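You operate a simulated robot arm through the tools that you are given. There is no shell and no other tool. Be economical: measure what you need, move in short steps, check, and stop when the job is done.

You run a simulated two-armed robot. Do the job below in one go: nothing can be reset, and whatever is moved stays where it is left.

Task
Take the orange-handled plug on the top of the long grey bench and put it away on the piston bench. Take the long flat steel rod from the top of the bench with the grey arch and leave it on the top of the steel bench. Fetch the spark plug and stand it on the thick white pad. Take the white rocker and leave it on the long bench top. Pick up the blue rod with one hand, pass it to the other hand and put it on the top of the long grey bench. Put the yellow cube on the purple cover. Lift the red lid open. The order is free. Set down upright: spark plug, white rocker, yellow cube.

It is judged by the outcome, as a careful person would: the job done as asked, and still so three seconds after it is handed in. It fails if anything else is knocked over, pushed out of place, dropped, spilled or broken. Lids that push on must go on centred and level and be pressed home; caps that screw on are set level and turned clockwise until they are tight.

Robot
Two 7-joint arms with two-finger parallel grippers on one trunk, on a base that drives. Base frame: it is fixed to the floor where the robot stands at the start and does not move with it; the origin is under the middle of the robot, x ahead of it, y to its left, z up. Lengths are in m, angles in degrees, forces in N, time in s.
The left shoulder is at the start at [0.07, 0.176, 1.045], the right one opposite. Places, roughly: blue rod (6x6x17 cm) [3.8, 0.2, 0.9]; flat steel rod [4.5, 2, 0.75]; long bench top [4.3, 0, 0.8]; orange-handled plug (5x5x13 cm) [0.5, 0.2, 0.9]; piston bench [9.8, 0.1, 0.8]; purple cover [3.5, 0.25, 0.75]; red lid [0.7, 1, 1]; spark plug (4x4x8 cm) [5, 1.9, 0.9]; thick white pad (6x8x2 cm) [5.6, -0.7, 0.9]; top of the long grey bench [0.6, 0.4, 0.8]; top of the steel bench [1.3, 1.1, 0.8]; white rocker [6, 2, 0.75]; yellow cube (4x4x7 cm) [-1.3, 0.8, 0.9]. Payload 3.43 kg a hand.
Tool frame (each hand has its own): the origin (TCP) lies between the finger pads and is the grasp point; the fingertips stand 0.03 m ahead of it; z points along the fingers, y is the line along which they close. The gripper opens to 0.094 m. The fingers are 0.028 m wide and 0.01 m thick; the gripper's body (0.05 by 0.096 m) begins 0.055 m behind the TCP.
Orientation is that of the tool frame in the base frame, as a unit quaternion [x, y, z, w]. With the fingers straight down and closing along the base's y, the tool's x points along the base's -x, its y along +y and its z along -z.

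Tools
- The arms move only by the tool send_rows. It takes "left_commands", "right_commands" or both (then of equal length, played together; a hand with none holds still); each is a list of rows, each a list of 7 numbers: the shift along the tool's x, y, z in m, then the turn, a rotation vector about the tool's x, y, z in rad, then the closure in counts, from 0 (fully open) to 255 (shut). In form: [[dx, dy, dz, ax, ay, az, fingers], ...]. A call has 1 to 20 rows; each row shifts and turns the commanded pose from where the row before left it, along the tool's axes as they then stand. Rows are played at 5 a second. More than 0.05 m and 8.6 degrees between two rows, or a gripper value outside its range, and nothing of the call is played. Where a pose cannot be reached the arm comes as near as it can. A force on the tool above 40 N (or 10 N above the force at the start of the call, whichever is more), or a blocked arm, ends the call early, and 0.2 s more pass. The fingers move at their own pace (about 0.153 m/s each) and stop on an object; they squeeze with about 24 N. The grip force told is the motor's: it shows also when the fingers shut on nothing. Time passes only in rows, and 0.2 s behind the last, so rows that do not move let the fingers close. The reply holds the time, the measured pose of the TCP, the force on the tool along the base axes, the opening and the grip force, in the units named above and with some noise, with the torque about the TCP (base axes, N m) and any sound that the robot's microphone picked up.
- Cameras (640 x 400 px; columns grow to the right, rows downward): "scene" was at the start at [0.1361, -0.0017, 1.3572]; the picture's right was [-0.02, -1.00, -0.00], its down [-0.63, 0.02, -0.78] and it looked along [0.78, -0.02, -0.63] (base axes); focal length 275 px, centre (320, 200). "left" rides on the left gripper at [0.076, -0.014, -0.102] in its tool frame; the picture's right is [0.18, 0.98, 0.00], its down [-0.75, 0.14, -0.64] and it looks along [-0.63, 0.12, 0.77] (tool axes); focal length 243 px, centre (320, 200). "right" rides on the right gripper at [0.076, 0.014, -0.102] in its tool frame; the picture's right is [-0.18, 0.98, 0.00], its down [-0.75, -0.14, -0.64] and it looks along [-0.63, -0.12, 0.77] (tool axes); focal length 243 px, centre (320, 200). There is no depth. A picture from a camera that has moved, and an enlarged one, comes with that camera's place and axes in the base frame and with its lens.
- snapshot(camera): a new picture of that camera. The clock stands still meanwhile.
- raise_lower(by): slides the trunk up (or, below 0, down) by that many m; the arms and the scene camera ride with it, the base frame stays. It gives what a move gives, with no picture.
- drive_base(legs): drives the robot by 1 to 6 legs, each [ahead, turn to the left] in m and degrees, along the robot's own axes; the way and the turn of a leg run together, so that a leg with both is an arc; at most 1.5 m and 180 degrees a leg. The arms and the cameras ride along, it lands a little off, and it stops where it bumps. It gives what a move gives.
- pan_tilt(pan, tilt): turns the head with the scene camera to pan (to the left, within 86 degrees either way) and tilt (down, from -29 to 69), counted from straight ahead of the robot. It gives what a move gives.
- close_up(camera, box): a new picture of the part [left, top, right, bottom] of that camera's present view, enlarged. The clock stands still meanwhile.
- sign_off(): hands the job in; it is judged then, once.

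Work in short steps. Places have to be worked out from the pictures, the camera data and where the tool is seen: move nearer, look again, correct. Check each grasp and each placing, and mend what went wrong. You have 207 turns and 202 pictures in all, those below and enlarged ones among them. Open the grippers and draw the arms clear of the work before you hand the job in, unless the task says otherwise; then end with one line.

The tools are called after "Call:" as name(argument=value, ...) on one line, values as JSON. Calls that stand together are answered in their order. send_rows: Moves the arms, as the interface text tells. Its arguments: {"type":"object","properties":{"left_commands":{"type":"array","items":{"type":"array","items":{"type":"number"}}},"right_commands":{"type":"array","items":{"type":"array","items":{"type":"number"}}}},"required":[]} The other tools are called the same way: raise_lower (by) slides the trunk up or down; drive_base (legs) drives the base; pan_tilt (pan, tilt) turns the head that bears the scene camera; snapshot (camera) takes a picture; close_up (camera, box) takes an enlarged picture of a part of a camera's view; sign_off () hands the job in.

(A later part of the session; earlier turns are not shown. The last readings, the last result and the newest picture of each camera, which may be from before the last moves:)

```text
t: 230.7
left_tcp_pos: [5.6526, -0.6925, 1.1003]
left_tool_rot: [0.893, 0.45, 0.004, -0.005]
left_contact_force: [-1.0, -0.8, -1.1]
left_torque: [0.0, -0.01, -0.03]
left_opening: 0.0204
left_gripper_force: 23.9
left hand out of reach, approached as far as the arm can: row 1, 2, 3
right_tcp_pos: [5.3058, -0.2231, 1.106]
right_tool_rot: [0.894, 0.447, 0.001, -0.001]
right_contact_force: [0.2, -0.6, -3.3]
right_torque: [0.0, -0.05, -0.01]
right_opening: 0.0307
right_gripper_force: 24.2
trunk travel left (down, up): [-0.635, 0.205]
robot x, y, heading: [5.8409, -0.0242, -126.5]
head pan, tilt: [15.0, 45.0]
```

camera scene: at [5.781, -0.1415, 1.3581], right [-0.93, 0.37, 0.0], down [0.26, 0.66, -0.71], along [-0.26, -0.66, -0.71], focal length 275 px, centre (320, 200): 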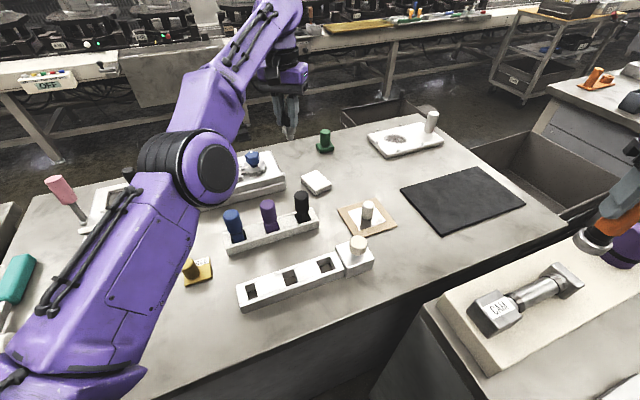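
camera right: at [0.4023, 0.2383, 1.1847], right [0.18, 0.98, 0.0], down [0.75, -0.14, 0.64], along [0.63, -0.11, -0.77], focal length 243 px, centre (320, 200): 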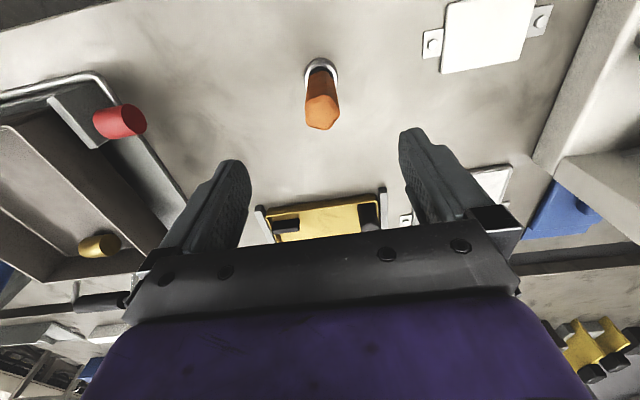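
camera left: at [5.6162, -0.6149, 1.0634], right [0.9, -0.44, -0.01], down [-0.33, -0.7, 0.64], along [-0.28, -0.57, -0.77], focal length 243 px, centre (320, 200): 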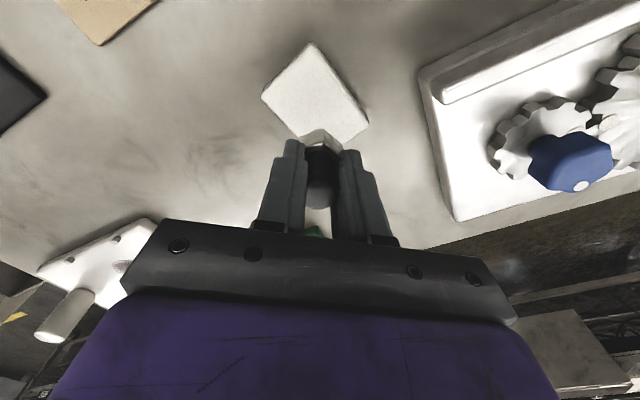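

Call:
send_rows(left_commands=[[0.03, 0, -0.03, 0, 0, 0, 255], [0.03, 0, -0.03, 0, 0, 0, 255], [0.03, 0, -0.03, 0, 0, 0, 255], [0, 0, 0, 0, 0, 0, 255]])

```text
t: 231.7
left_tcp_pos: [5.688, -0.6435, 1.2012]
left_tool_rot: [0.893, 0.449, 0.003, -0.006]
left_contact_force: [-0.3, 0.1, -0.6]
left_torque: [-0.02, -0.05, -0.01]
left_opening: 0.0206
left_gripper_force: 23.9
left hand out of reach, approached as far as the arm can: row 1, 2
right_tcp_pos: [5.3056, -0.2241, 1.1038]
right_tool_rot: [0.895, 0.447, 0.002, 0.0]
right_contact_force: [0.2, 0.5, -3.1]
right_torque: [0.03, -0.02, 0.01]
right_opening: 0.0308
right_gripper_force: 24.3
trunk travel left (down, up): [-0.635, 0.205]
robot x, y, heading: [5.841, -0.0277, -126.5]
head pan, tilt: [15.0, 45.0]
```

Freed. Bring the base 6 cm closer so the pad is comfortably within reach.

Call:
drive_base(legs=[[0.06, 0]])

Call:
snapshot(camera="scene")

```text
t: 232.8
left_tcp_pos: [5.654, -0.6886, 1.1984]
left_tool_rot: [0.893, 0.449, 0.005, -0.008]
left_contact_force: [0.2, -0.8, -1.0]
left_torque: [0.05, -0.04, 0.02]
left_opening: 0.0206
left_gripper_force: 24.3
right_tcp_pos: [5.271, -0.2686, 1.1024]
right_tool_rot: [0.895, 0.446, 0.003, -0.002]
right_contact_force: [0.1, -0.7, -2.1]
right_torque: [0.02, -0.02, 0.03]
right_opening: 0.0305
right_gripper_force: 24.1
trunk travel left (down, up): [-0.635, 0.205]
robot x, y, heading: [5.807, -0.0748, -126.5]
head pan, tilt: [15.0, 45.0]
stopped in leg 1: the robot was blocked; the commanded pose is now the measured one
```

```text
120 pictures are left
camera scene: at [5.7457, -0.1896, 1.3574], right [-0.93, 0.37, 0.0], down [0.26, 0.66, -0.7], along [-0.26, -0.66, -0.71], focal length 275 px, centre (320, 200)
```

scene: 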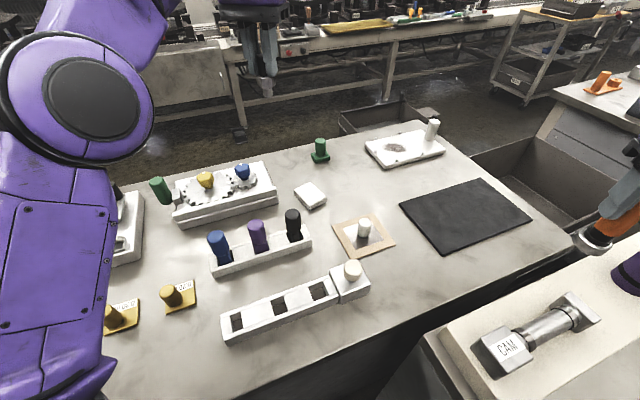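

Base touched a bench; back off 1 cm. Then level the tool and move over the pad.

Call:
drive_base(legs=[[-0.012, 0]])

Call:
send_rows(left_commands=[[0, -0.035, 0, -0.01, -0.016, 0, 255], [-0.03, -0.034, 0, 0, 0, 0, 255], [-0.01, 0, 0.04, 0, 0, 0, 255], [0, 0, 0.04, 0, 0, 0, 255], [0, 0, 0.04, 0, 0, 0, 255], [0, 0, 0.04, 0, 0, 0, 255], [0, 0, 0.04, 0, 0, 0, 255], [0, 0, 0.03, 0, 0, 0, 255], [0, 0, 0, 0, 0, 0, 255]])

Call:
snapshot(camera="left")

Call:
close_up(camera="scene", box=[240, 110, 400, 210])

```text
t: 233.6
left_tcp_pos: [5.6635, -0.6772, 1.2014]
left_tool_rot: [0.893, 0.449, 0.003, -0.005]
left_contact_force: [0.1, -0.5, -0.3]
left_torque: [0.03, 0.0, -0.01]
left_opening: 0.0203
left_gripper_force: 24.2
right_tcp_pos: [5.28, -0.2569, 1.1042]
right_tool_rot: [0.895, 0.447, 0.002, 0.0]
right_contact_force: [-0.8, -0.1, -3.6]
right_torque: [-0.04, -0.01, -0.01]
right_opening: 0.0308
right_gripper_force: 23.8
trunk travel left (down, up): [-0.635, 0.205]
robot x, y, heading: [5.8174, -0.0621, -126.7]
head pan, tilt: [15.0, 45.0]
```

```text
t: 235.6
left_tcp_pos: [5.6187, -0.6635, 0.972]
left_tool_rot: [0.894, 0.449, -0.001, 0.003]
left_contact_force: [-0.1, 0.9, -0.5]
left_torque: [0.0, 0.0, 0.0]
left_opening: 0.0203
left_gripper_force: 23.9
left hand out of reach, approached as far as the arm can: row 2
right_tcp_pos: [5.2805, -0.2548, 1.1046]
right_tool_rot: [0.895, 0.446, 0.001, -0.001]
right_contact_force: [-0.3, 0.3, -2.5]
right_torque: [0.04, -0.02, 0.01]
right_opening: 0.0309
right_gripper_force: 24.1
trunk travel left (down, up): [-0.635, 0.205]
robot x, y, heading: [5.8175, -0.0614, -126.7]
head pan, tilt: [15.0, 45.0]
```

```text
119 pictures are left
camera left: at [5.6525, -0.5933, 1.0742], right [0.9, -0.44, 0.0], down [-0.34, -0.68, 0.65], along [-0.28, -0.58, -0.76], focal length 243 px, centre (320, 200)
```

left: 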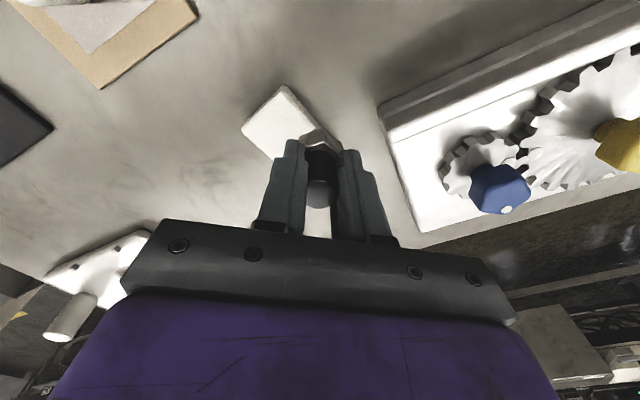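

```text
4.00 times, centred on (320, 160) of scene
camera zoom: at [5.7563, -0.1752, 1.3582], right [-0.93, 0.37, 0.0], down [0.26, 0.66, -0.71], along [-0.26, -0.66, -0.71], focal length 1099 px, centre (320, 360)
```

zoom: 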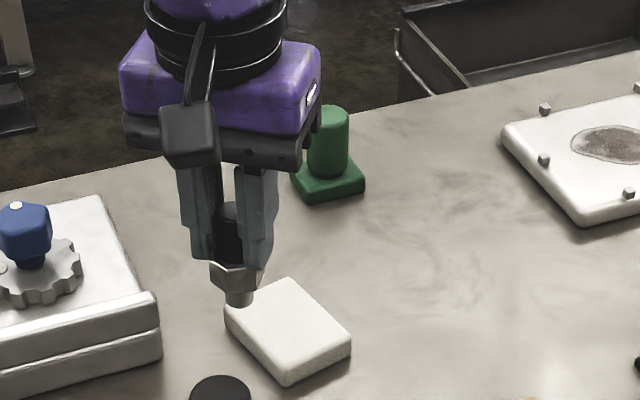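

Tool level. Need 22 mm ahead and 26 mm right.

Call:
send_rows(left_commands=[[-0.011, -0.013, 0, 0, 0, 0, 255], [-0.011, -0.013, 0, 0, 0, 0, 255], [0, 0, 0.015, 0, 0, 0, 255], [0, 0, 0.01, 0, 0, 0, 255], [0, 0, 0, 0, 0, 0, 255]])

Call:
close_up(camera="left", box=[220, 20, 420, 220])

Call:
close_up(camera="scene", box=[240, 110, 400, 210])

```text
t: 236.8
left_tcp_pos: [5.5856, -0.6682, 0.9464]
left_tool_rot: [0.893, 0.449, -0.002, 0.002]
left_contact_force: [0.9, -0.5, -0.2]
left_torque: [0.03, 0.02, 0.0]
left_opening: 0.02
left_gripper_force: 24.2
right_tcp_pos: [5.2803, -0.2572, 1.1043]
right_tool_rot: [0.895, 0.447, 0.002, -0.001]
right_contact_force: [-0.4, -0.5, -2.7]
right_torque: [-0.01, -0.01, 0.0]
right_opening: 0.031
right_gripper_force: 24.4
trunk travel left (down, up): [-0.635, 0.205]
robot x, y, heading: [5.8172, -0.0639, -126.7]
head pan, tilt: [15.0, 45.0]
```

```text
2.00 times, centred on (320, 120) of left
camera zoom: at [5.6188, -0.5975, 1.0499], right [0.9, -0.44, 0.0], down [-0.34, -0.69, 0.65], along [-0.28, -0.58, -0.76], focal length 485 px, centre (320, 360)
```

zoom: 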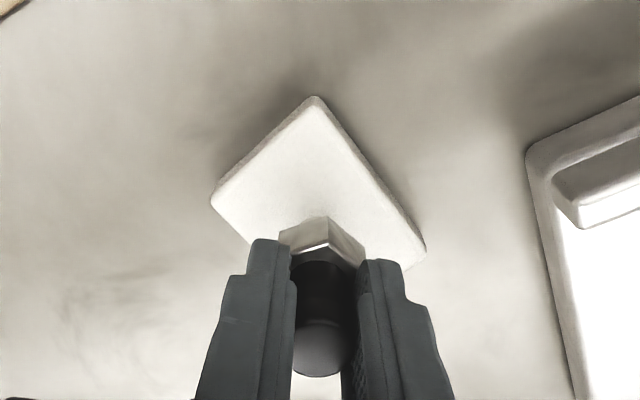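

```text
4.00 times, centred on (320, 160) of scene
camera zoom: at [5.7562, -0.1755, 1.3581], right [-0.93, 0.37, 0.0], down [0.26, 0.66, -0.71], along [-0.26, -0.66, -0.71], focal length 1099 px, centre (320, 360)
```

zoom: 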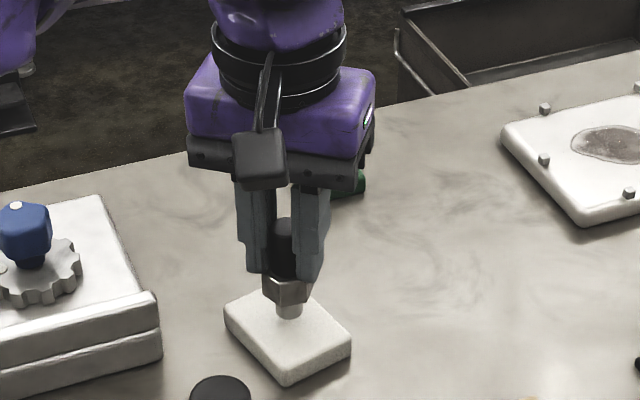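

Centred. Lower gently until contact.

Call:
send_rows(left_commands=[[0, 0, 0.004, 0, 0, 0, 255], [0, 0, 0.003, 0, 0, 0, 255], [0, 0, 0.002, 0, 0, 0, 255], [0, 0, 0, 0, 0, 0, 255]])

Call:
close_up(camera="scene", box=[240, 130, 360, 210])

```text
t: 237.8
left_tcp_pos: [5.5853, -0.6672, 0.9388]
left_tool_rot: [0.893, 0.449, -0.003, 0.002]
left_contact_force: [-0.5, -0.5, 0.4]
left_torque: [0.0, -0.01, -0.04]
left_opening: 0.0206
left_gripper_force: 24.4
right_tcp_pos: [5.28, -0.2568, 1.1049]
right_tool_rot: [0.895, 0.447, 0.002, -0.001]
right_contact_force: [0.6, -0.9, -2.9]
right_torque: [0.05, 0.05, -0.04]
right_opening: 0.0309
right_gripper_force: 23.5
trunk travel left (down, up): [-0.635, 0.205]
robot x, y, heading: [5.8142, -0.061, -126.5]
head pan, tilt: [15.0, 45.0]
```

```text
5.00 times, centred on (300, 170) of scene
camera zoom: at [5.7562, -0.1756, 1.3581], right [-0.93, 0.37, 0.0], down [0.26, 0.66, -0.71], along [-0.26, -0.66, -0.71], focal length 1373 px, centre (420, 350)
```

zoom: 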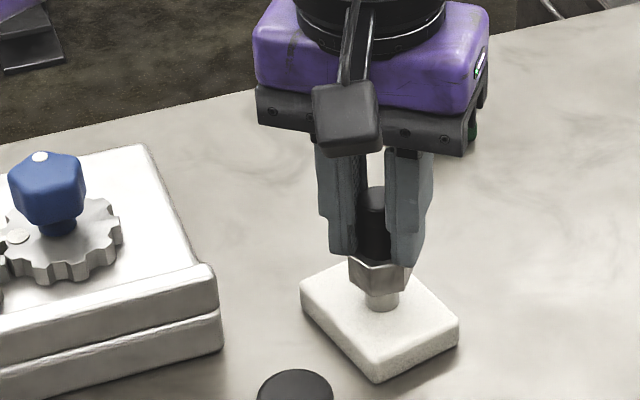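

Call:
send_rows(left_commands=[[0, 0, 0.002, 0, 0, 0, 255], [0, 0, 0.002, 0, 0, 0, 255], [0, 0, 0, 0, 0, 0, 255]])

```text
t: 238.6
left_tcp_pos: [5.5856, -0.6668, 0.9378]
left_tool_rot: [0.893, 0.449, -0.005, 0.004]
left_contact_force: [-1.8, -7.3, 21.9]
left_torque: [-0.42, 0.1, 0.01]
left_opening: 0.0203
left_gripper_force: 24.4
right_tcp_pos: [5.2802, -0.2538, 1.1057]
right_tool_rot: [0.894, 0.448, 0.001, 0.0]
right_contact_force: [0.5, -0.4, -3.2]
right_torque: [0.03, -0.01, 0.0]
right_opening: 0.0305
right_gripper_force: 24.4
trunk travel left (down, up): [-0.635, 0.205]
robot x, y, heading: [5.8173, -0.0633, -127.1]
head pan, tilt: [15.0, 45.0]
```

Contact made. Ease off 3 mm and open slowly, then look before retreating.

Call:
send_rows(left_commands=[[0, 0, -0.003, 0, 0, 0, 255], [0, 0, 0, 0, 0, 0, 190], [0, 0, 0, 0, 0, 0, 170], [0, 0, 0, 0, 0, 0, 140], [0, 0, 0, 0, 0, 0, 110]])

Call:
close_up(camera="scene", box=[240, 130, 360, 210])

Call:
close_up(camera="left", box=[220, 20, 420, 220])

```text
t: 239.8
left_tcp_pos: [5.5849, -0.6666, 0.9377]
left_tool_rot: [0.893, 0.449, -0.003, 0.002]
left_contact_force: [-0.7, 0.4, 0.6]
left_torque: [-0.02, 0.04, 0.01]
left_opening: 0.0536
left_gripper_force: 0.2
right_tcp_pos: [5.2815, -0.2559, 1.1049]
right_tool_rot: [0.895, 0.447, 0.001, -0.001]
right_contact_force: [0.7, -1.1, -2.2]
right_torque: [-0.02, 0.02, -0.01]
right_opening: 0.0307
right_gripper_force: 24.2
trunk travel left (down, up): [-0.635, 0.205]
robot x, y, heading: [5.8187, -0.06, -126.8]
head pan, tilt: [15.0, 45.0]
```

```text
5.00 times, centred on (300, 170) of scene
camera zoom: at [5.7562, -0.1754, 1.358], right [-0.93, 0.37, 0.0], down [0.26, 0.66, -0.71], along [-0.26, -0.66, -0.71], focal length 1373 px, centre (420, 350)
```

zoom: 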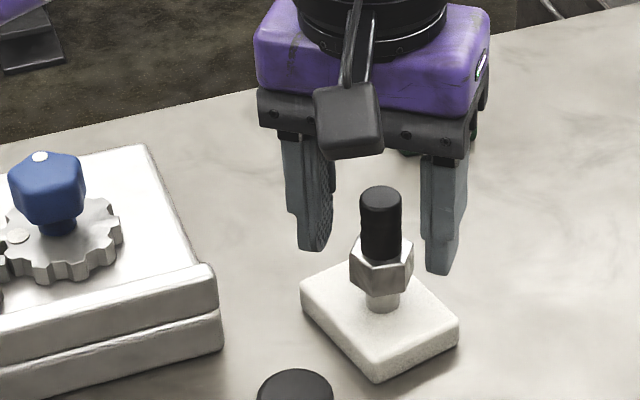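

```text
2.00 times, centred on (320, 120) of left
camera zoom: at [5.6183, -0.5966, 1.0403], right [0.9, -0.44, 0.0], down [-0.34, -0.69, 0.65], along [-0.28, -0.58, -0.76], focal length 485 px, centre (320, 360)
```

zoom: 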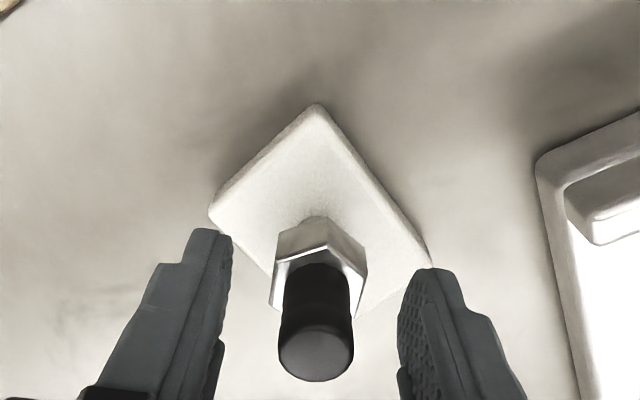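

It stands. Retreat upward, then raise the trunk, and look.

Call:
send_rows(left_commands=[[0, 0, -0.02, 0, 0, 0, 100], [0, 0, -0.03, 0, 0, 0, 100], [0, 0, -0.03, 0, 0, 0, 60], [0, 0, -0.04, 0, 0, 0, 0], [0.03, 0.01, -0.03, 0, 0, 0, 0], [0.03, 0.01, 0, 0, 0, 0, 0], [0.03, 0, 0, 0, 0, 0, 0], [0, 0, 0, 0, 0, 0, 0]])

Call:
raise_lower(by=0.05)

Call:
snapshot(camera="scene")

```text
t: 241.6
left_tcp_pos: [5.6527, -0.6032, 1.0854]
left_tool_rot: [0.893, 0.449, -0.002, 0.002]
left_contact_force: [0.5, 0.9, -0.5]
left_torque: [0.03, 0.02, 0.0]
left_opening: 0.094
left_gripper_force: 0.1
right_tcp_pos: [5.28, -0.2568, 1.1058]
right_tool_rot: [0.894, 0.448, 0.001, -0.001]
right_contact_force: [0.0, 0.6, -1.9]
right_torque: [0.01, 0.03, -0.01]
right_opening: 0.0309
right_gripper_force: 23.4
trunk travel left (down, up): [-0.635, 0.205]
robot x, y, heading: [5.8212, -0.0615, -126.8]
head pan, tilt: [15.0, 45.0]
```

```text
t: 242.5
left_tcp_pos: [5.6531, -0.6034, 1.1369]
left_tool_rot: [0.893, 0.45, -0.002, 0.002]
left_contact_force: [-0.2, -0.3, -0.4]
left_torque: [0.02, -0.01, 0.01]
left_opening: 0.0938
left_gripper_force: 0.1
right_tcp_pos: [5.2792, -0.2567, 1.154]
right_tool_rot: [0.894, 0.447, 0.001, -0.002]
right_contact_force: [-0.2, -0.2, -2.6]
right_torque: [-0.01, -0.03, 0.01]
right_opening: 0.0308
right_gripper_force: 23.9
trunk travel left (down, up): [-0.685, 0.155]
robot x, y, heading: [5.8201, -0.0635, -126.7]
head pan, tilt: [15.0, 45.0]
```

```text
112 pictures are left
camera scene: at [5.756, -0.1757, 1.4081], right [-0.93, 0.37, 0.0], down [0.26, 0.66, -0.71], along [-0.26, -0.66, -0.71], focal length 275 px, centre (320, 200)
```

scene: 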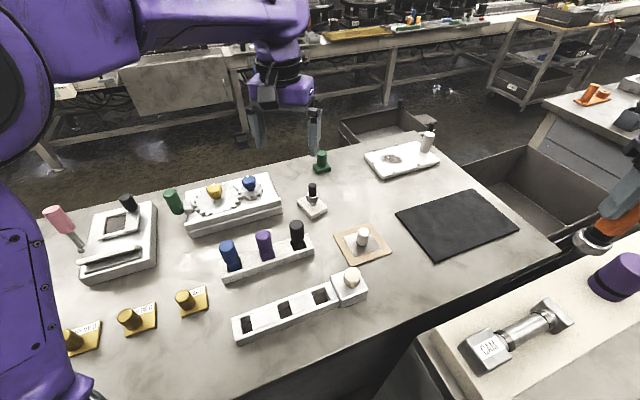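

Spark plug done. Back out of the gap and drive to the rocker's bench.

Call:
drive_base(legs=[[0, 37], [-1.0, 0], [0, 131], [0.45, 0], [0, 49]])

Call:
pan_tilt(pan=10, tilt=35)

Call:
snapshot(camera="scene")

```text
t: 245.8
left_tcp_pos: [6.0213, -0.5114, 1.1334]
left_tool_rot: [0.701, 0.714, -0.002, 0.0]
left_contact_force: [0.3, 0.3, 0.4]
left_torque: [-0.04, 0.05, -0.03]
left_opening: 0.0937
left_gripper_force: 0.1
right_tcp_pos: [5.5146, -0.4635, 1.1557]
right_tool_rot: [0.701, 0.713, 0.001, -0.003]
right_contact_force: [0.0, 0.5, -1.9]
right_torque: [-0.01, 0.05, 0.03]
right_opening: 0.0307
right_gripper_force: 24.2
trunk travel left (down, up): [-0.685, 0.155]
robot x, y, heading: [5.8256, 0.0185, -84.0]
head pan, tilt: [15.0, 45.0]
stopped in leg 2: the robot was blocked; the commanded pose is now the measured one
```

```text
t: 246.6
left_tcp_pos: [6.0152, -0.5096, 1.1366]
left_tool_rot: [0.7, 0.714, 0.001, 0.002]
left_contact_force: [-0.2, 0.1, 0.2]
left_torque: [-0.02, -0.01, 0.01]
left_opening: 0.0941
left_gripper_force: 0.1
right_tcp_pos: [5.5094, -0.4616, 1.1537]
right_tool_rot: [0.702, 0.712, 0.002, 0.0]
right_contact_force: [0.0, 1.2, -3.9]
right_torque: [0.02, -0.03, -0.02]
right_opening: 0.0306
right_gripper_force: 24.0
trunk travel left (down, up): [-0.685, 0.155]
robot x, y, heading: [5.822, 0.0191, -84.1]
head pan, tilt: [10.0, 35.0]
```

```text
111 pictures are left
camera scene: at [5.8496, -0.1125, 1.4231], right [-0.96, -0.28, 0.0], down [-0.16, 0.55, -0.82], along [0.23, -0.79, -0.57], focal length 275 px, centre (320, 200)
```

scene: 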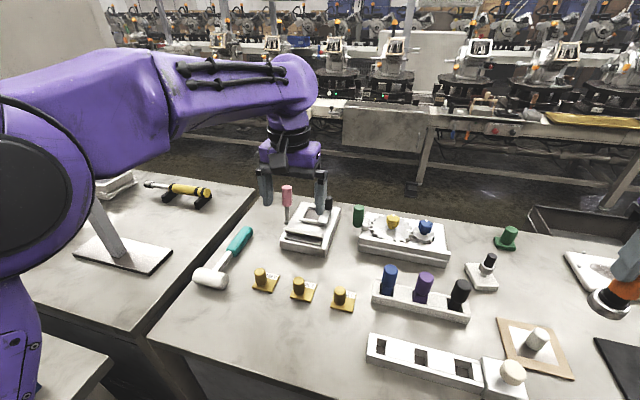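

Blocked on backing out. Look to the right and left sides for the cause.

Call:
pan_tilt(pan=-80, tilt=40)

Call:
snapshot(camera="scene")

Call:
pan_tilt(pan=84, tilt=40)

Call:
snapshot(camera="scene")

```text
t: 248.2
left_tcp_pos: [6.0168, -0.5101, 1.1349]
left_tool_rot: [0.7, 0.714, 0.0, 0.001]
left_contact_force: [-0.4, -0.2, 0.3]
left_torque: [0.0, 0.01, 0.0]
left_opening: 0.0941
left_gripper_force: 0.1
right_tcp_pos: [5.5112, -0.462, 1.1535]
right_tool_rot: [0.702, 0.713, 0.003, -0.002]
right_contact_force: [0.8, 0.3, -2.6]
right_torque: [0.0, -0.01, -0.03]
right_opening: 0.031
right_gripper_force: 23.5
trunk travel left (down, up): [-0.685, 0.155]
robot x, y, heading: [5.8241, 0.0178, -83.9]
head pan, tilt: [-80.0, 40.0]
```

```text
110 pictures are left
camera scene: at [5.7453, -0.0535, 1.4154], right [-0.28, 0.96, 0.0], down [0.62, 0.18, -0.77], along [-0.74, -0.21, -0.64], focal length 275 px, centre (320, 200)
```

scene: 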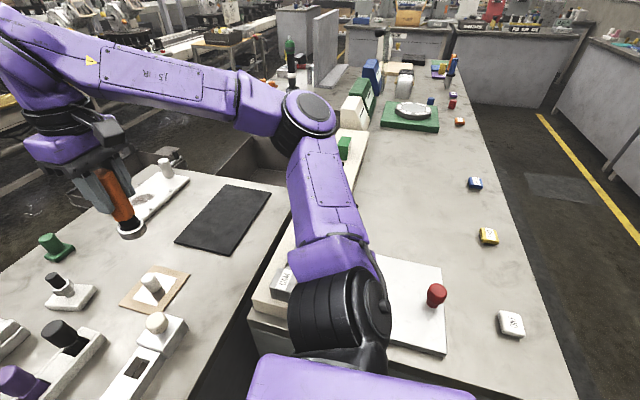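

```text
t: 250.7
left_tcp_pos: [6.0165, -0.5103, 1.1341]
left_tool_rot: [0.7, 0.714, 0.0, 0.002]
left_contact_force: [-0.6, -0.4, 0.2]
left_torque: [0.01, -0.02, -0.01]
left_opening: 0.0941
left_gripper_force: 0.0
right_tcp_pos: [5.5107, -0.4619, 1.1527]
right_tool_rot: [0.702, 0.712, 0.002, -0.002]
right_contact_force: [-1.5, 0.5, -2.8]
right_torque: [0.0, 0.01, 0.01]
right_opening: 0.0308
right_gripper_force: 24.0
trunk travel left (down, up): [-0.685, 0.155]
robot x, y, heading: [5.82, 0.0209, -84.0]
head pan, tilt: [84.0, 40.0]
```

```text
109 pictures are left
camera scene: at [5.9121, -0.0299, 1.4154], right [0.0, -1.0, 0.0], down [-0.64, 0.0, -0.77], along [0.77, 0.0, -0.64], focal length 275 px, centre (320, 200)
```

scene: 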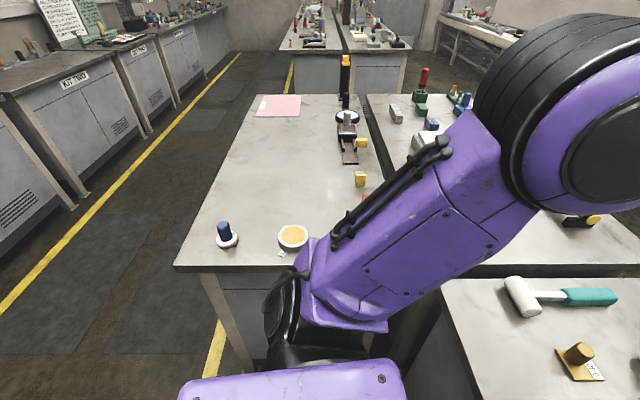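

The right side of the base seems to rub the end of the long bench (backing at heading -84 drifts toward it). Turn a little right so that backing moves away from it.

Call:
drive_base(legs=[[0, -14], [-0.25, 0]])

```text
t: 253.4
left_tcp_pos: [5.9186, -0.2979, 1.1331]
left_tool_rot: [0.783, 0.622, 0.0, 0.001]
left_contact_force: [1.0, -0.2, 1.2]
left_torque: [0.02, 0.0, -0.06]
left_opening: 0.094
left_gripper_force: 0.0
right_tcp_pos: [5.44, -0.1285, 1.1521]
right_tool_rot: [0.784, 0.621, 0.002, -0.003]
right_contact_force: [-0.7, -0.1, -3.6]
right_torque: [-0.02, -0.02, -0.02]
right_opening: 0.031
right_gripper_force: 24.1
trunk travel left (down, up): [-0.685, 0.155]
robot x, y, heading: [5.8575, 0.2623, -98.2]
head pan, tilt: [84.0, 40.0]
```

Free. Continue backing out and go to the rocker bench.

Call:
drive_base(legs=[[-0.7, 0], [0, 148], [0.39, 0], [0, 40]])

Call:
raise_lower(by=-0.06)

Call:
pan_tilt(pan=15, tilt=38)

Call:
snapshot(camera="scene")

```text
t: 267.2
left_tcp_pos: [6.0852, 1.7994, 1.1333]
left_tool_rot: [-0.669, 0.743, 0.001, 0.0]
left_contact_force: [0.1, -0.5, 0.7]
left_torque: [-0.01, 0.0, 0.01]
left_opening: 0.0942
left_gripper_force: 0.1
right_tcp_pos: [6.5819, 1.6895, 1.1536]
right_tool_rot: [-0.669, 0.744, -0.002, -0.002]
right_contact_force: [-0.8, 0.6, -3.5]
right_torque: [0.0, 0.03, -0.01]
right_opening: 0.031
right_gripper_force: 23.8
trunk travel left (down, up): [-0.685, 0.155]
robot x, y, heading: [6.2115, 1.2513, 88.9]
head pan, tilt: [84.0, 40.0]
```

```text
t: 268.2
left_tcp_pos: [6.086, 1.7977, 1.0743]
left_tool_rot: [-0.669, 0.743, 0.001, 0.0]
left_contact_force: [-0.2, -0.7, 0.7]
left_torque: [0.01, 0.01, -0.02]
left_opening: 0.094
left_gripper_force: 0.1
right_tcp_pos: [6.5811, 1.6896, 1.0941]
right_tool_rot: [-0.669, 0.743, -0.002, -0.001]
right_contact_force: [0.7, 0.3, -2.7]
right_torque: [0.02, -0.03, 0.0]
right_opening: 0.0311
right_gripper_force: 23.9
trunk travel left (down, up): [-0.625, 0.215]
robot x, y, heading: [6.214, 1.2506, 88.9]
head pan, tilt: [84.0, 40.0]
```

```text
t: 269.6
left_tcp_pos: [6.0858, 1.7983, 1.0756]
left_tool_rot: [-0.67, 0.743, 0.001, -0.001]
left_contact_force: [0.3, 0.6, 0.4]
left_torque: [-0.04, 0.03, -0.02]
left_opening: 0.0943
left_gripper_force: 0.0
right_tcp_pos: [6.5815, 1.6893, 1.0943]
right_tool_rot: [-0.668, 0.744, -0.002, -0.001]
right_contact_force: [-1.0, -0.1, -4.1]
right_torque: [-0.02, 0.03, 0.03]
right_opening: 0.0312
right_gripper_force: 23.9
trunk travel left (down, up): [-0.625, 0.215]
robot x, y, heading: [6.2171, 1.2529, 89.0]
head pan, tilt: [15.0, 38.0]
```

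```text
108 pictures are left
camera scene: at [6.1956, 1.3853, 1.3584], right [0.97, 0.24, 0.0], down [0.15, -0.6, -0.79], along [-0.19, 0.76, -0.62], focal length 275 px, centre (320, 200)
```

scene: 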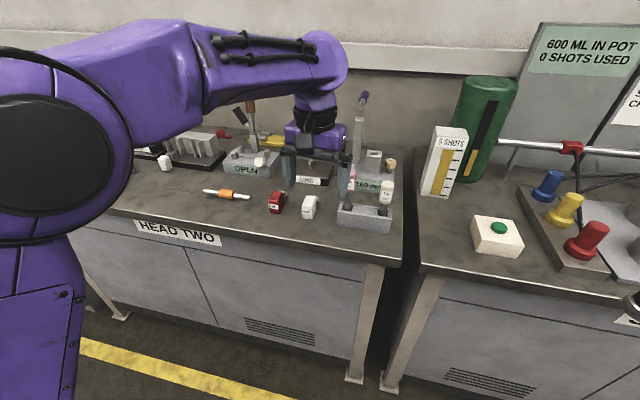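

Call:
close_up(camera="scene", box=[200, 140, 420, 260])

Call:
snapshot(camera="left")

```text
2.91 times, centred on (310, 200) of scene
camera zoom: at [6.1956, 1.3853, 1.3584], right [0.97, 0.24, 0.0], down [0.15, -0.6, -0.79], along [-0.19, 0.76, -0.62], focal length 799 px, centre (349, 200)
```

zoom: 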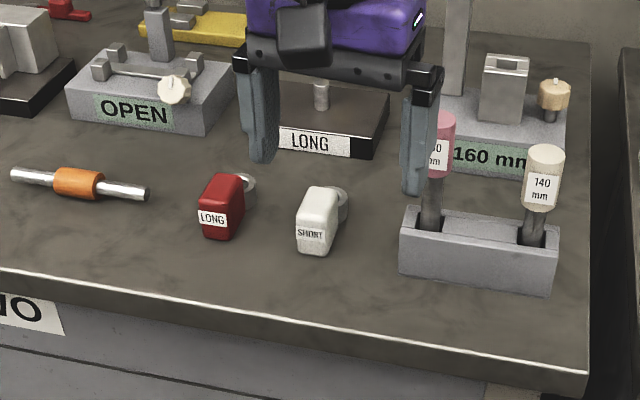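

```text
106 pictures are left
camera left: at [6.0913, 1.7209, 1.1779], right [-1.0, -0.08, 0.0], down [-0.06, 0.76, 0.64], along [-0.05, 0.64, -0.77], focal length 243 px, centre (320, 200)
```

left: 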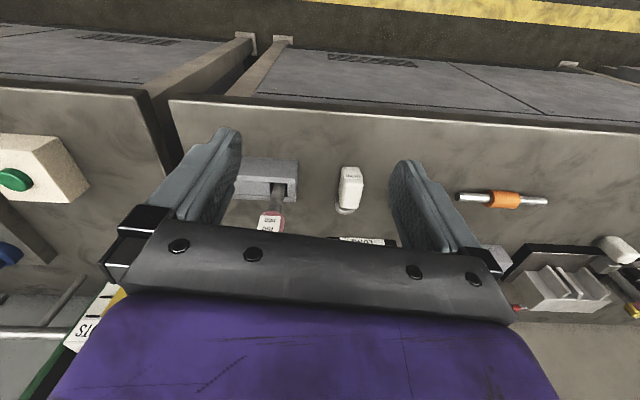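

The white rocker ("SHORT") is at about (6.028, 1.943), ~5 cm tall. Move above it.

Call:
send_rows(left_commands=[[-0.035, 0.018, 0.01, 0, 0, 0, 92], [-0.035, 0.018, 0.01, 0, 0, 0, 92], [-0.034, 0.018, 0.02, 0, 0, 0, 92], [-0.034, 0.019, 0.02, 0, 0, 0, 92], [0, 0, 0.03, 0, 0, 0, 92], [0, 0, 0.02, 0, 0, 0, 92], [0, 0, 0, 0, 0, 0, 92]])

Call:
snapshot(camera="left")

Call:
close_up(camera="scene", box=[230, 140, 390, 240])

```text
t: 271.2
left_tcp_pos: [6.0147, 1.9313, 0.964]
left_tool_rot: [-0.67, 0.742, 0.001, -0.001]
left_contact_force: [-0.2, 0.2, -0.2]
left_torque: [-0.02, 0.0, 0.01]
left_opening: 0.0603
left_gripper_force: 0.1
left hand out of reach, approached as far as the arm can: row 4
right_tcp_pos: [6.5817, 1.6892, 1.0935]
right_tool_rot: [-0.669, 0.744, -0.003, -0.001]
right_contact_force: [-0.9, -0.2, -3.0]
right_torque: [0.0, 0.0, -0.04]
right_opening: 0.0311
right_gripper_force: 23.9
trunk travel left (down, up): [-0.625, 0.215]
robot x, y, heading: [6.2149, 1.2482, 89.0]
head pan, tilt: [15.0, 38.0]
```

```text
105 pictures are left
camera left: at [6.0205, 1.853, 1.0663], right [-1.0, -0.08, 0.0], down [-0.06, 0.76, 0.64], along [-0.05, 0.64, -0.77], focal length 243 px, centre (320, 200)
```

left: 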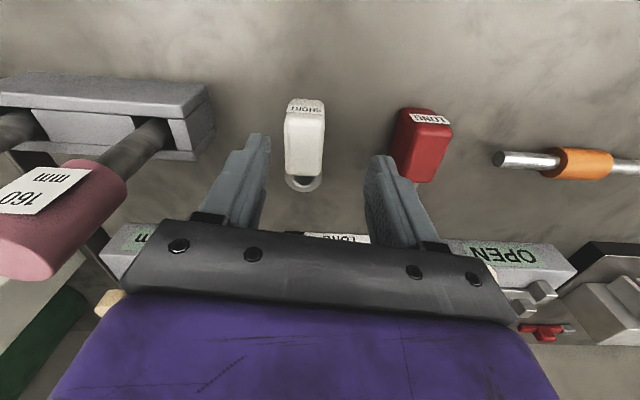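

```text
4.00 times, centred on (310, 190) of scene
camera zoom: at [6.1952, 1.3849, 1.3584], right [0.97, 0.24, 0.0], down [0.15, -0.6, -0.79], along [-0.19, 0.77, -0.62], focal length 1099 px, centre (360, 240)
```

zoom: 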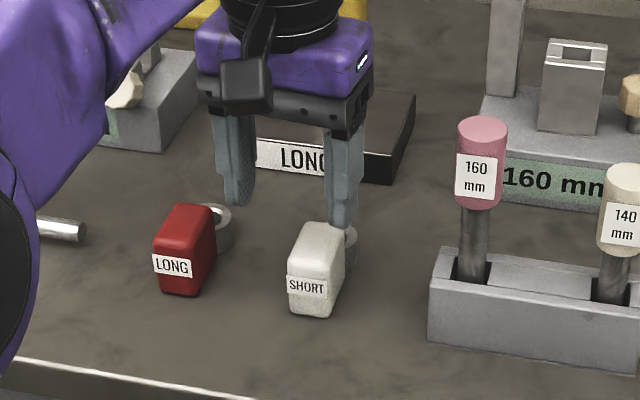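

Nearly in place but at the reach limit. Drive 6 cm closer and correct back.

Call:
send_rows(left_commands=[[0.02, 0, -0.01, 0, 0, 0, 92], [0.02, 0, 0, 0, 0, 0, 92], [0, 0, 0, 0, 0, 0, 92]])

Call:
drive_base(legs=[[0.06, 0]])

Call:
snapshot(camera="left")

```text
t: 272.0
left_tcp_pos: [6.0097, 1.8916, 0.9691]
left_tool_rot: [-0.67, 0.742, 0.002, 0.0]
left_contact_force: [0.1, 0.2, -0.6]
left_torque: [-0.01, 0.0, -0.04]
left_opening: 0.0603
left_gripper_force: 0.0
right_tcp_pos: [6.5821, 1.6911, 1.0924]
right_tool_rot: [-0.669, 0.744, -0.004, -0.003]
right_contact_force: [-0.3, -0.7, -3.2]
right_torque: [-0.03, -0.02, 0.04]
right_opening: 0.0309
right_gripper_force: 24.6
trunk travel left (down, up): [-0.625, 0.215]
robot x, y, heading: [6.2124, 1.2526, 89.0]
head pan, tilt: [15.0, 38.0]
```

```text
t: 272.9
left_tcp_pos: [6.011, 1.9458, 0.9737]
left_tool_rot: [-0.67, 0.743, 0.003, 0.002]
left_contact_force: [0.3, -0.9, 0.5]
left_torque: [0.03, 0.03, 0.03]
left_opening: 0.0602
left_gripper_force: 0.0
right_tcp_pos: [6.583, 1.7451, 1.0966]
right_tool_rot: [-0.669, 0.743, 0.0, 0.0]
right_contact_force: [-0.7, -1.4, -3.1]
right_torque: [0.01, -0.03, 0.02]
right_opening: 0.0306
right_gripper_force: 24.2
trunk travel left (down, up): [-0.625, 0.215]
robot x, y, heading: [6.2148, 1.3071, 88.6]
head pan, tilt: [15.0, 38.0]
```

```text
103 pictures are left
camera left: at [6.0175, 1.8678, 1.0766], right [-1.0, -0.08, 0.0], down [-0.06, 0.76, 0.65], along [-0.05, 0.64, -0.76], focal length 243 px, centre (320, 200)
```

left: 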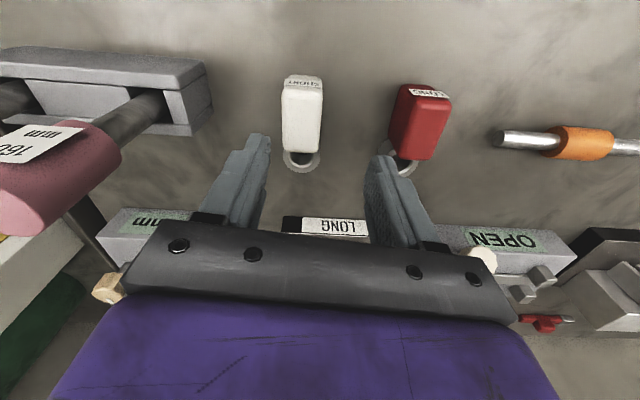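

Correct by (−6 mm, 16 mm right) and descend to grip.

Call:
send_rows(left_commands=[[0.006, -0.0157, 0, 0, 0, 0, 92], [0, 0, 0.04, 0, 0, 0, 92], [0, 0, 0.03, 0, 0, 0, 92], [0, 0, 0.016, 0, 0, 0, 92], [0, 0, 0, 0, 0, 0, 92]])

Call:
close_up(camera="scene", box=[230, 140, 390, 240])

Call:
close_up(camera="left", box=[200, 60, 440, 240])

```text
t: 274.1
left_tcp_pos: [6.024, 1.9433, 0.8822]
left_tool_rot: [-0.67, 0.742, 0.0, 0.0]
left_contact_force: [0.1, -0.1, 0.8]
left_torque: [-0.02, 0.0, 0.01]
left_opening: 0.0602
left_gripper_force: 0.1
right_tcp_pos: [6.5834, 1.7496, 1.0941]
right_tool_rot: [-0.668, 0.744, -0.002, -0.001]
right_contact_force: [0.4, -0.3, -3.2]
right_torque: [0.0, -0.02, 0.04]
right_opening: 0.0308
right_gripper_force: 23.8
trunk travel left (down, up): [-0.625, 0.215]
robot x, y, heading: [6.2124, 1.3092, 89.0]
head pan, tilt: [15.0, 38.0]
```

```text
4.00 times, centred on (310, 190) of scene
camera zoom: at [6.1966, 1.4449, 1.3583], right [0.97, 0.24, 0.0], down [0.15, -0.6, -0.79], along [-0.19, 0.76, -0.62], focal length 1099 px, centre (360, 240)
```

zoom: 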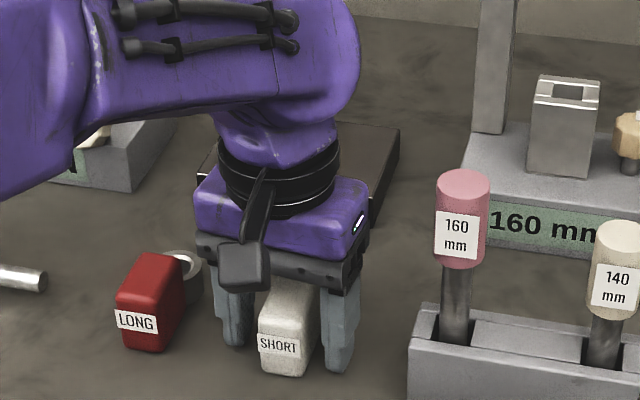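

```text
2.22 times, centred on (320, 150) of left
camera zoom: at [6.0308, 1.866, 0.9858], right [-1.0, -0.08, 0.0], down [-0.06, 0.76, 0.64], along [-0.05, 0.64, -0.77], focal length 539 px, centre (320, 311)
```

zoom: 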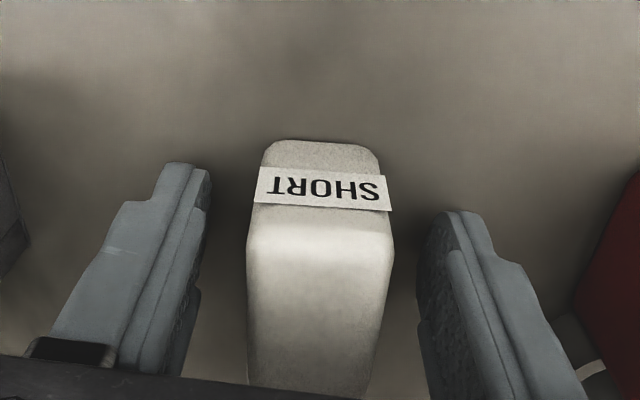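

Straddling the rocker well. Close, check, and lift.

Call:
send_rows(left_commands=[[0, 0, 0, 0, 0, 0, 180], [0, 0, 0, 0, 0, 0, 255], [0, 0, 0, 0, 0, 0, 255], [0, 0, 0, 0, 0, 0, 255], [0, 0, -0.03, 0, 0, 0, 255], [0, 0, -0.04, 0, 0, 0, 255], [0, 0, -0.04, 0, 0, 0, 255], [0, 0, -0.03, 0, 0, 0, 255], [0.04, 0, -0.02, 0, 0, 0, 255], [0.04, 0, -0.02, 0, 0, 0, 255], [0, 0, 0, 0, 0, 0, 255]])

Call:
snapshot(camera="left")

```text
t: 276.6
left_tcp_pos: [6.0176, 1.8638, 1.0635]
left_tool_rot: [-0.67, 0.743, 0.001, -0.001]
left_contact_force: [0.2, 0.3, -1.7]
left_torque: [-0.01, 0.03, 0.0]
left_opening: 0.0337
left_gripper_force: 23.6
right_tcp_pos: [6.5819, 1.7498, 1.0928]
right_tool_rot: [-0.669, 0.743, -0.003, -0.002]
right_contact_force: [0.4, 0.3, -2.7]
right_torque: [-0.02, -0.01, 0.02]
right_opening: 0.031
right_gripper_force: 24.1
trunk travel left (down, up): [-0.625, 0.215]
robot x, y, heading: [6.2163, 1.3105, 88.9]
head pan, tilt: [15.0, 38.0]
```

```text
100 pictures are left
camera left: at [6.0236, 1.7864, 1.1663], right [-1.0, -0.08, 0.0], down [-0.06, 0.76, 0.64], along [-0.05, 0.64, -0.77], focal length 243 px, centre (320, 200)
```

left: 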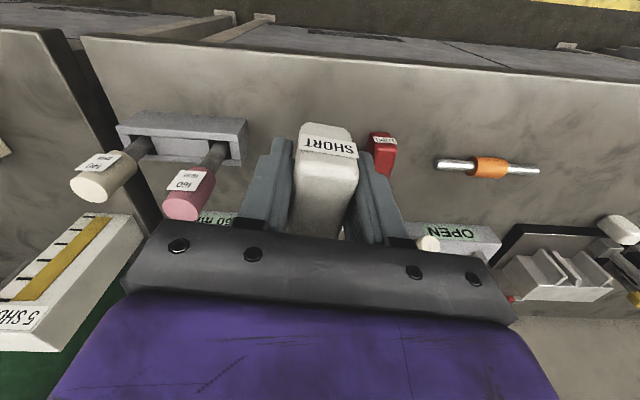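

Rocker in hand. Back off and drive along the aisle toward the piston bench.

Call:
drive_base(legs=[[-0.35, 0], [0, -89], [1.4, 0], [1.4, 0], [0, -45]])

Call:
pan_tilt(pan=0, tilt=22)

Call:
snapshot(camera="scene")

```text
t: 297.9
left_tcp_pos: [9.5457, 0.6334, 1.0632]
left_tool_rot: [0.443, 0.897, 0.001, 0.001]
left_contact_force: [0.4, 0.0, -1.0]
left_torque: [0.02, 0.01, 0.03]
left_opening: 0.0337
left_gripper_force: 23.8
right_tcp_pos: [9.0568, 0.3307, 1.0936]
right_tool_rot: [0.444, 0.896, 0.001, -0.003]
right_contact_force: [-0.1, 0.1, -3.6]
right_torque: [0.02, 0.0, 0.02]
right_opening: 0.0309
right_gripper_force: 24.2
trunk travel left (down, up): [-0.625, 0.215]
robot x, y, heading: [9.0197, 0.8991, -47.7]
head pan, tilt: [15.0, 38.0]
```

```text
t: 298.7
left_tcp_pos: [9.5458, 0.6345, 1.0634]
left_tool_rot: [0.442, 0.897, 0.0, 0.001]
left_contact_force: [0.8, 0.3, -0.2]
left_torque: [0.01, 0.02, 0.02]
left_opening: 0.0341
left_gripper_force: 23.6
right_tcp_pos: [9.0567, 0.3297, 1.0925]
right_tool_rot: [0.444, 0.896, 0.001, -0.003]
right_contact_force: [-0.2, 0.2, -2.9]
right_torque: [0.03, -0.01, 0.0]
right_opening: 0.0308
right_gripper_force: 24.0
trunk travel left (down, up): [-0.625, 0.215]
robot x, y, heading: [9.0193, 0.8958, -47.6]
head pan, tilt: [0.0, 22.0]
```

```text
99 pictures are left
camera scene: at [9.117, 0.7966, 1.3834], right [-0.74, -0.67, 0.0], down [-0.25, 0.28, -0.93], along [0.62, -0.69, -0.38], focal length 275 px, centre (320, 200)
```

scene: 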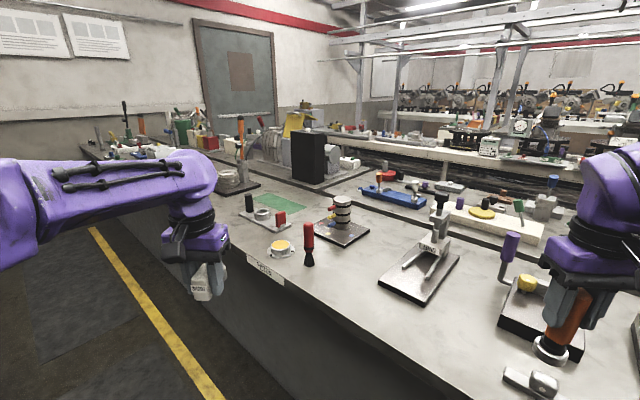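

This is the piston bench (front edge y≈0.33). A free spot is near (9.53, 0.20). Raise a little for clearance and drive to face it.

Call:
raise_lower(by=0.1)

Call:
drive_base(legs=[[0, 41], [0.71, 0], [0, -83]])

Call:
pan_tilt(pan=-12, tilt=42)

Call:
snapshot(camera="scene")

```text
t: 300.0
left_tcp_pos: [9.5465, 0.6353, 1.1637]
left_tool_rot: [0.442, 0.897, 0.001, 0.001]
left_contact_force: [-0.3, -0.3, -1.4]
left_torque: [-0.01, -0.02, -0.01]
left_opening: 0.0338
left_gripper_force: 23.9
right_tcp_pos: [9.0556, 0.3289, 1.1938]
right_tool_rot: [0.444, 0.896, 0.002, -0.003]
right_contact_force: [0.5, -0.2, -3.3]
right_torque: [0.02, 0.02, -0.03]
right_opening: 0.0311
right_gripper_force: 24.3
trunk travel left (down, up): [-0.725, 0.115]
robot x, y, heading: [9.0211, 0.903, -47.8]
head pan, tilt: [0.0, 22.0]
```

```text
t: 309.3
left_tcp_pos: [9.9268, 0.2631, 1.1636]
left_tool_rot: [0.737, 0.676, 0.0, 0.0]
left_contact_force: [-0.1, -0.9, -1.5]
left_torque: [-0.03, -0.03, 0.0]
left_opening: 0.0337
left_gripper_force: 23.9
right_tcp_pos: [9.36, 0.3668, 1.1932]
right_tool_rot: [0.738, 0.675, 0.002, -0.001]
right_contact_force: [0.3, -0.3, -3.2]
right_torque: [0.03, -0.04, -0.01]
right_opening: 0.0308
right_gripper_force: 24.3
trunk travel left (down, up): [-0.725, 0.115]
robot x, y, heading: [9.7156, 0.8112, -89.9]
head pan, tilt: [0.0, 22.0]
```

```text
t: 310.1
left_tcp_pos: [9.9264, 0.2624, 1.1642]
left_tool_rot: [0.737, 0.676, -0.001, 0.001]
left_contact_force: [-0.7, 1.0, -0.6]
left_torque: [0.04, 0.02, 0.0]
left_opening: 0.0335
left_gripper_force: 23.8
right_tcp_pos: [9.3599, 0.3667, 1.1937]
right_tool_rot: [0.738, 0.674, 0.002, -0.001]
right_contact_force: [0.1, -0.3, -3.0]
right_torque: [0.02, 0.03, -0.03]
right_opening: 0.0309
right_gripper_force: 23.9
trunk travel left (down, up): [-0.725, 0.115]
robot x, y, heading: [9.7182, 0.8151, -89.9]
head pan, tilt: [-12.0, 42.0]
```

```text
98 pictures are left
camera scene: at [9.7007, 0.6829, 1.4525], right [-0.98, 0.21, 0.0], down [0.14, 0.65, -0.74], along [-0.16, -0.73, -0.67], focal length 275 px, centre (320, 200)
```

scene: 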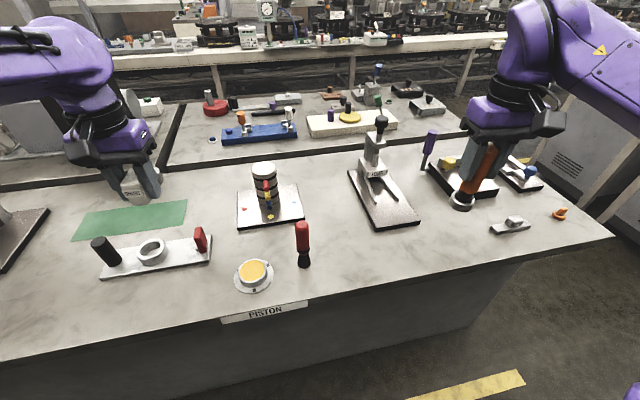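

Free spot (9.50, 0.25) is clear by >10 cm. Move the right hand there and lower partly.

Call:
send_rows(right_commands=[[-0.026, 0.0375, 0, 0, 0, 0, 255], [-0.026, 0.0375, 0, 0, 0, 0, 255], [-0.026, 0.0375, 0, 0, 0, 0, 255], [-0.026, 0.0375, 0, 0, 0, 0, 255], [0, 0, 0.03, 0, 0, 0, 255], [0, 0, 0.03, 0, 0, 0, 255], [0, 0, 0.03, 0, 0, 0, 255], [0, 0, 0, 0, 0, 0, 255]])

Call:
raise_lower(by=-0.1)

Call:
snapshot(camera="scene")

```text
t: 311.9
left_tcp_pos: [9.9264, 0.2634, 1.1631]
left_tool_rot: [0.737, 0.676, 0.0, 0.002]
left_contact_force: [-0.6, -0.7, -0.2]
left_torque: [0.03, -0.03, 0.01]
left_opening: 0.0336
left_gripper_force: 23.8
right_tcp_pos: [9.501, 0.2498, 1.1025]
right_tool_rot: [0.738, 0.675, 0.002, -0.002]
right_contact_force: [0.1, 0.2, -2.7]
right_torque: [0.03, -0.03, -0.01]
right_opening: 0.0307
right_gripper_force: 23.8
trunk travel left (down, up): [-0.725, 0.115]
robot x, y, heading: [9.7161, 0.8148, -90.1]
head pan, tilt: [-12.0, 42.0]
```

```text
t: 313.3
left_tcp_pos: [9.9274, 0.2631, 1.0645]
left_tool_rot: [0.737, 0.676, 0.001, 0.001]
left_contact_force: [-0.4, 0.6, -1.2]
left_torque: [0.02, 0.0, 0.01]
left_opening: 0.0338
left_gripper_force: 23.7
right_tcp_pos: [9.5012, 0.2512, 1.0018]
right_tool_rot: [0.738, 0.675, 0.002, -0.001]
right_contact_force: [-0.4, 0.0, -3.0]
right_torque: [0.01, -0.03, 0.01]
right_opening: 0.0309
right_gripper_force: 24.2
trunk travel left (down, up): [-0.625, 0.215]
robot x, y, heading: [9.7216, 0.814, -90.3]
head pan, tilt: [-12.0, 42.0]
```

```text
97 pictures are left
camera scene: at [9.701, 0.6831, 1.3525], right [-0.98, 0.21, 0.0], down [0.14, 0.65, -0.74], along [-0.16, -0.73, -0.67], focal length 275 px, centre (320, 200)
```

scene: 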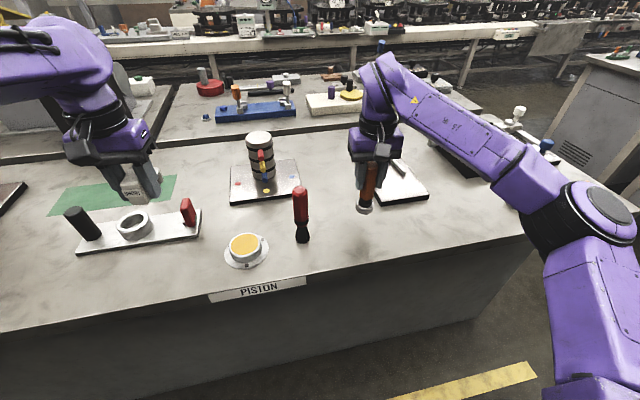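

Lower the plug to the bench.

Call:
send_rows(right_commands=[[0, 0, 0.03, 0, 0, 0, 255], [0, 0, 0.015, 0, 0, 0, 255], [0, 0, 0.004, 0, 0, 0, 255], [0, 0, 0.003, 0, 0, 0, 255], [0, 0, 0.003, 0, 0, 0, 255], [0, 0, 0, 0, 0, 0, 255]])

Call:
close_up(camera="scene", box=[300, 150, 460, 250])

```text
t: 314.7
left_tcp_pos: [9.9279, 0.2641, 1.065]
left_tool_rot: [0.737, 0.676, 0.0, 0.002]
left_contact_force: [1.7, -0.5, -0.9]
left_torque: [0.01, -0.02, 0.01]
left_opening: 0.0341
left_gripper_force: 24.3
right_tcp_pos: [9.5024, 0.2522, 0.9496]
right_tool_rot: [0.738, 0.675, 0.001, 0.0]
right_contact_force: [-2.7, -4.5, 13.9]
right_torque: [-0.18, 0.23, 0.05]
right_opening: 0.0308
right_gripper_force: 24.1
trunk travel left (down, up): [-0.625, 0.215]
robot x, y, heading: [9.7157, 0.8138, -90.2]
head pan, tilt: [-12.0, 42.0]
```

```text
4.00 times, centred on (380, 200) of scene
camera zoom: at [9.7014, 0.6843, 1.3528], right [-0.98, 0.21, 0.0], down [0.14, 0.65, -0.74], along [-0.16, -0.73, -0.67], focal length 1099 px, centre (80, 200)
```

zoom: 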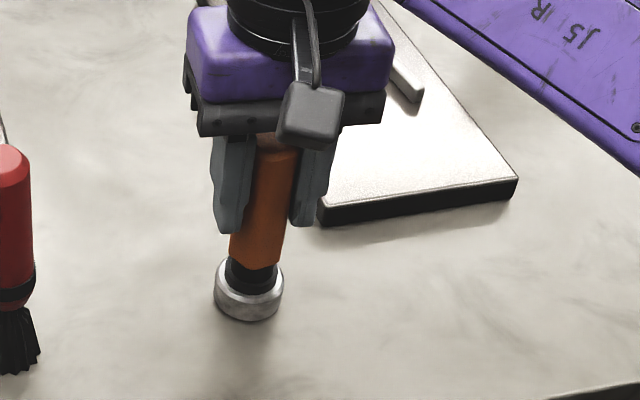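

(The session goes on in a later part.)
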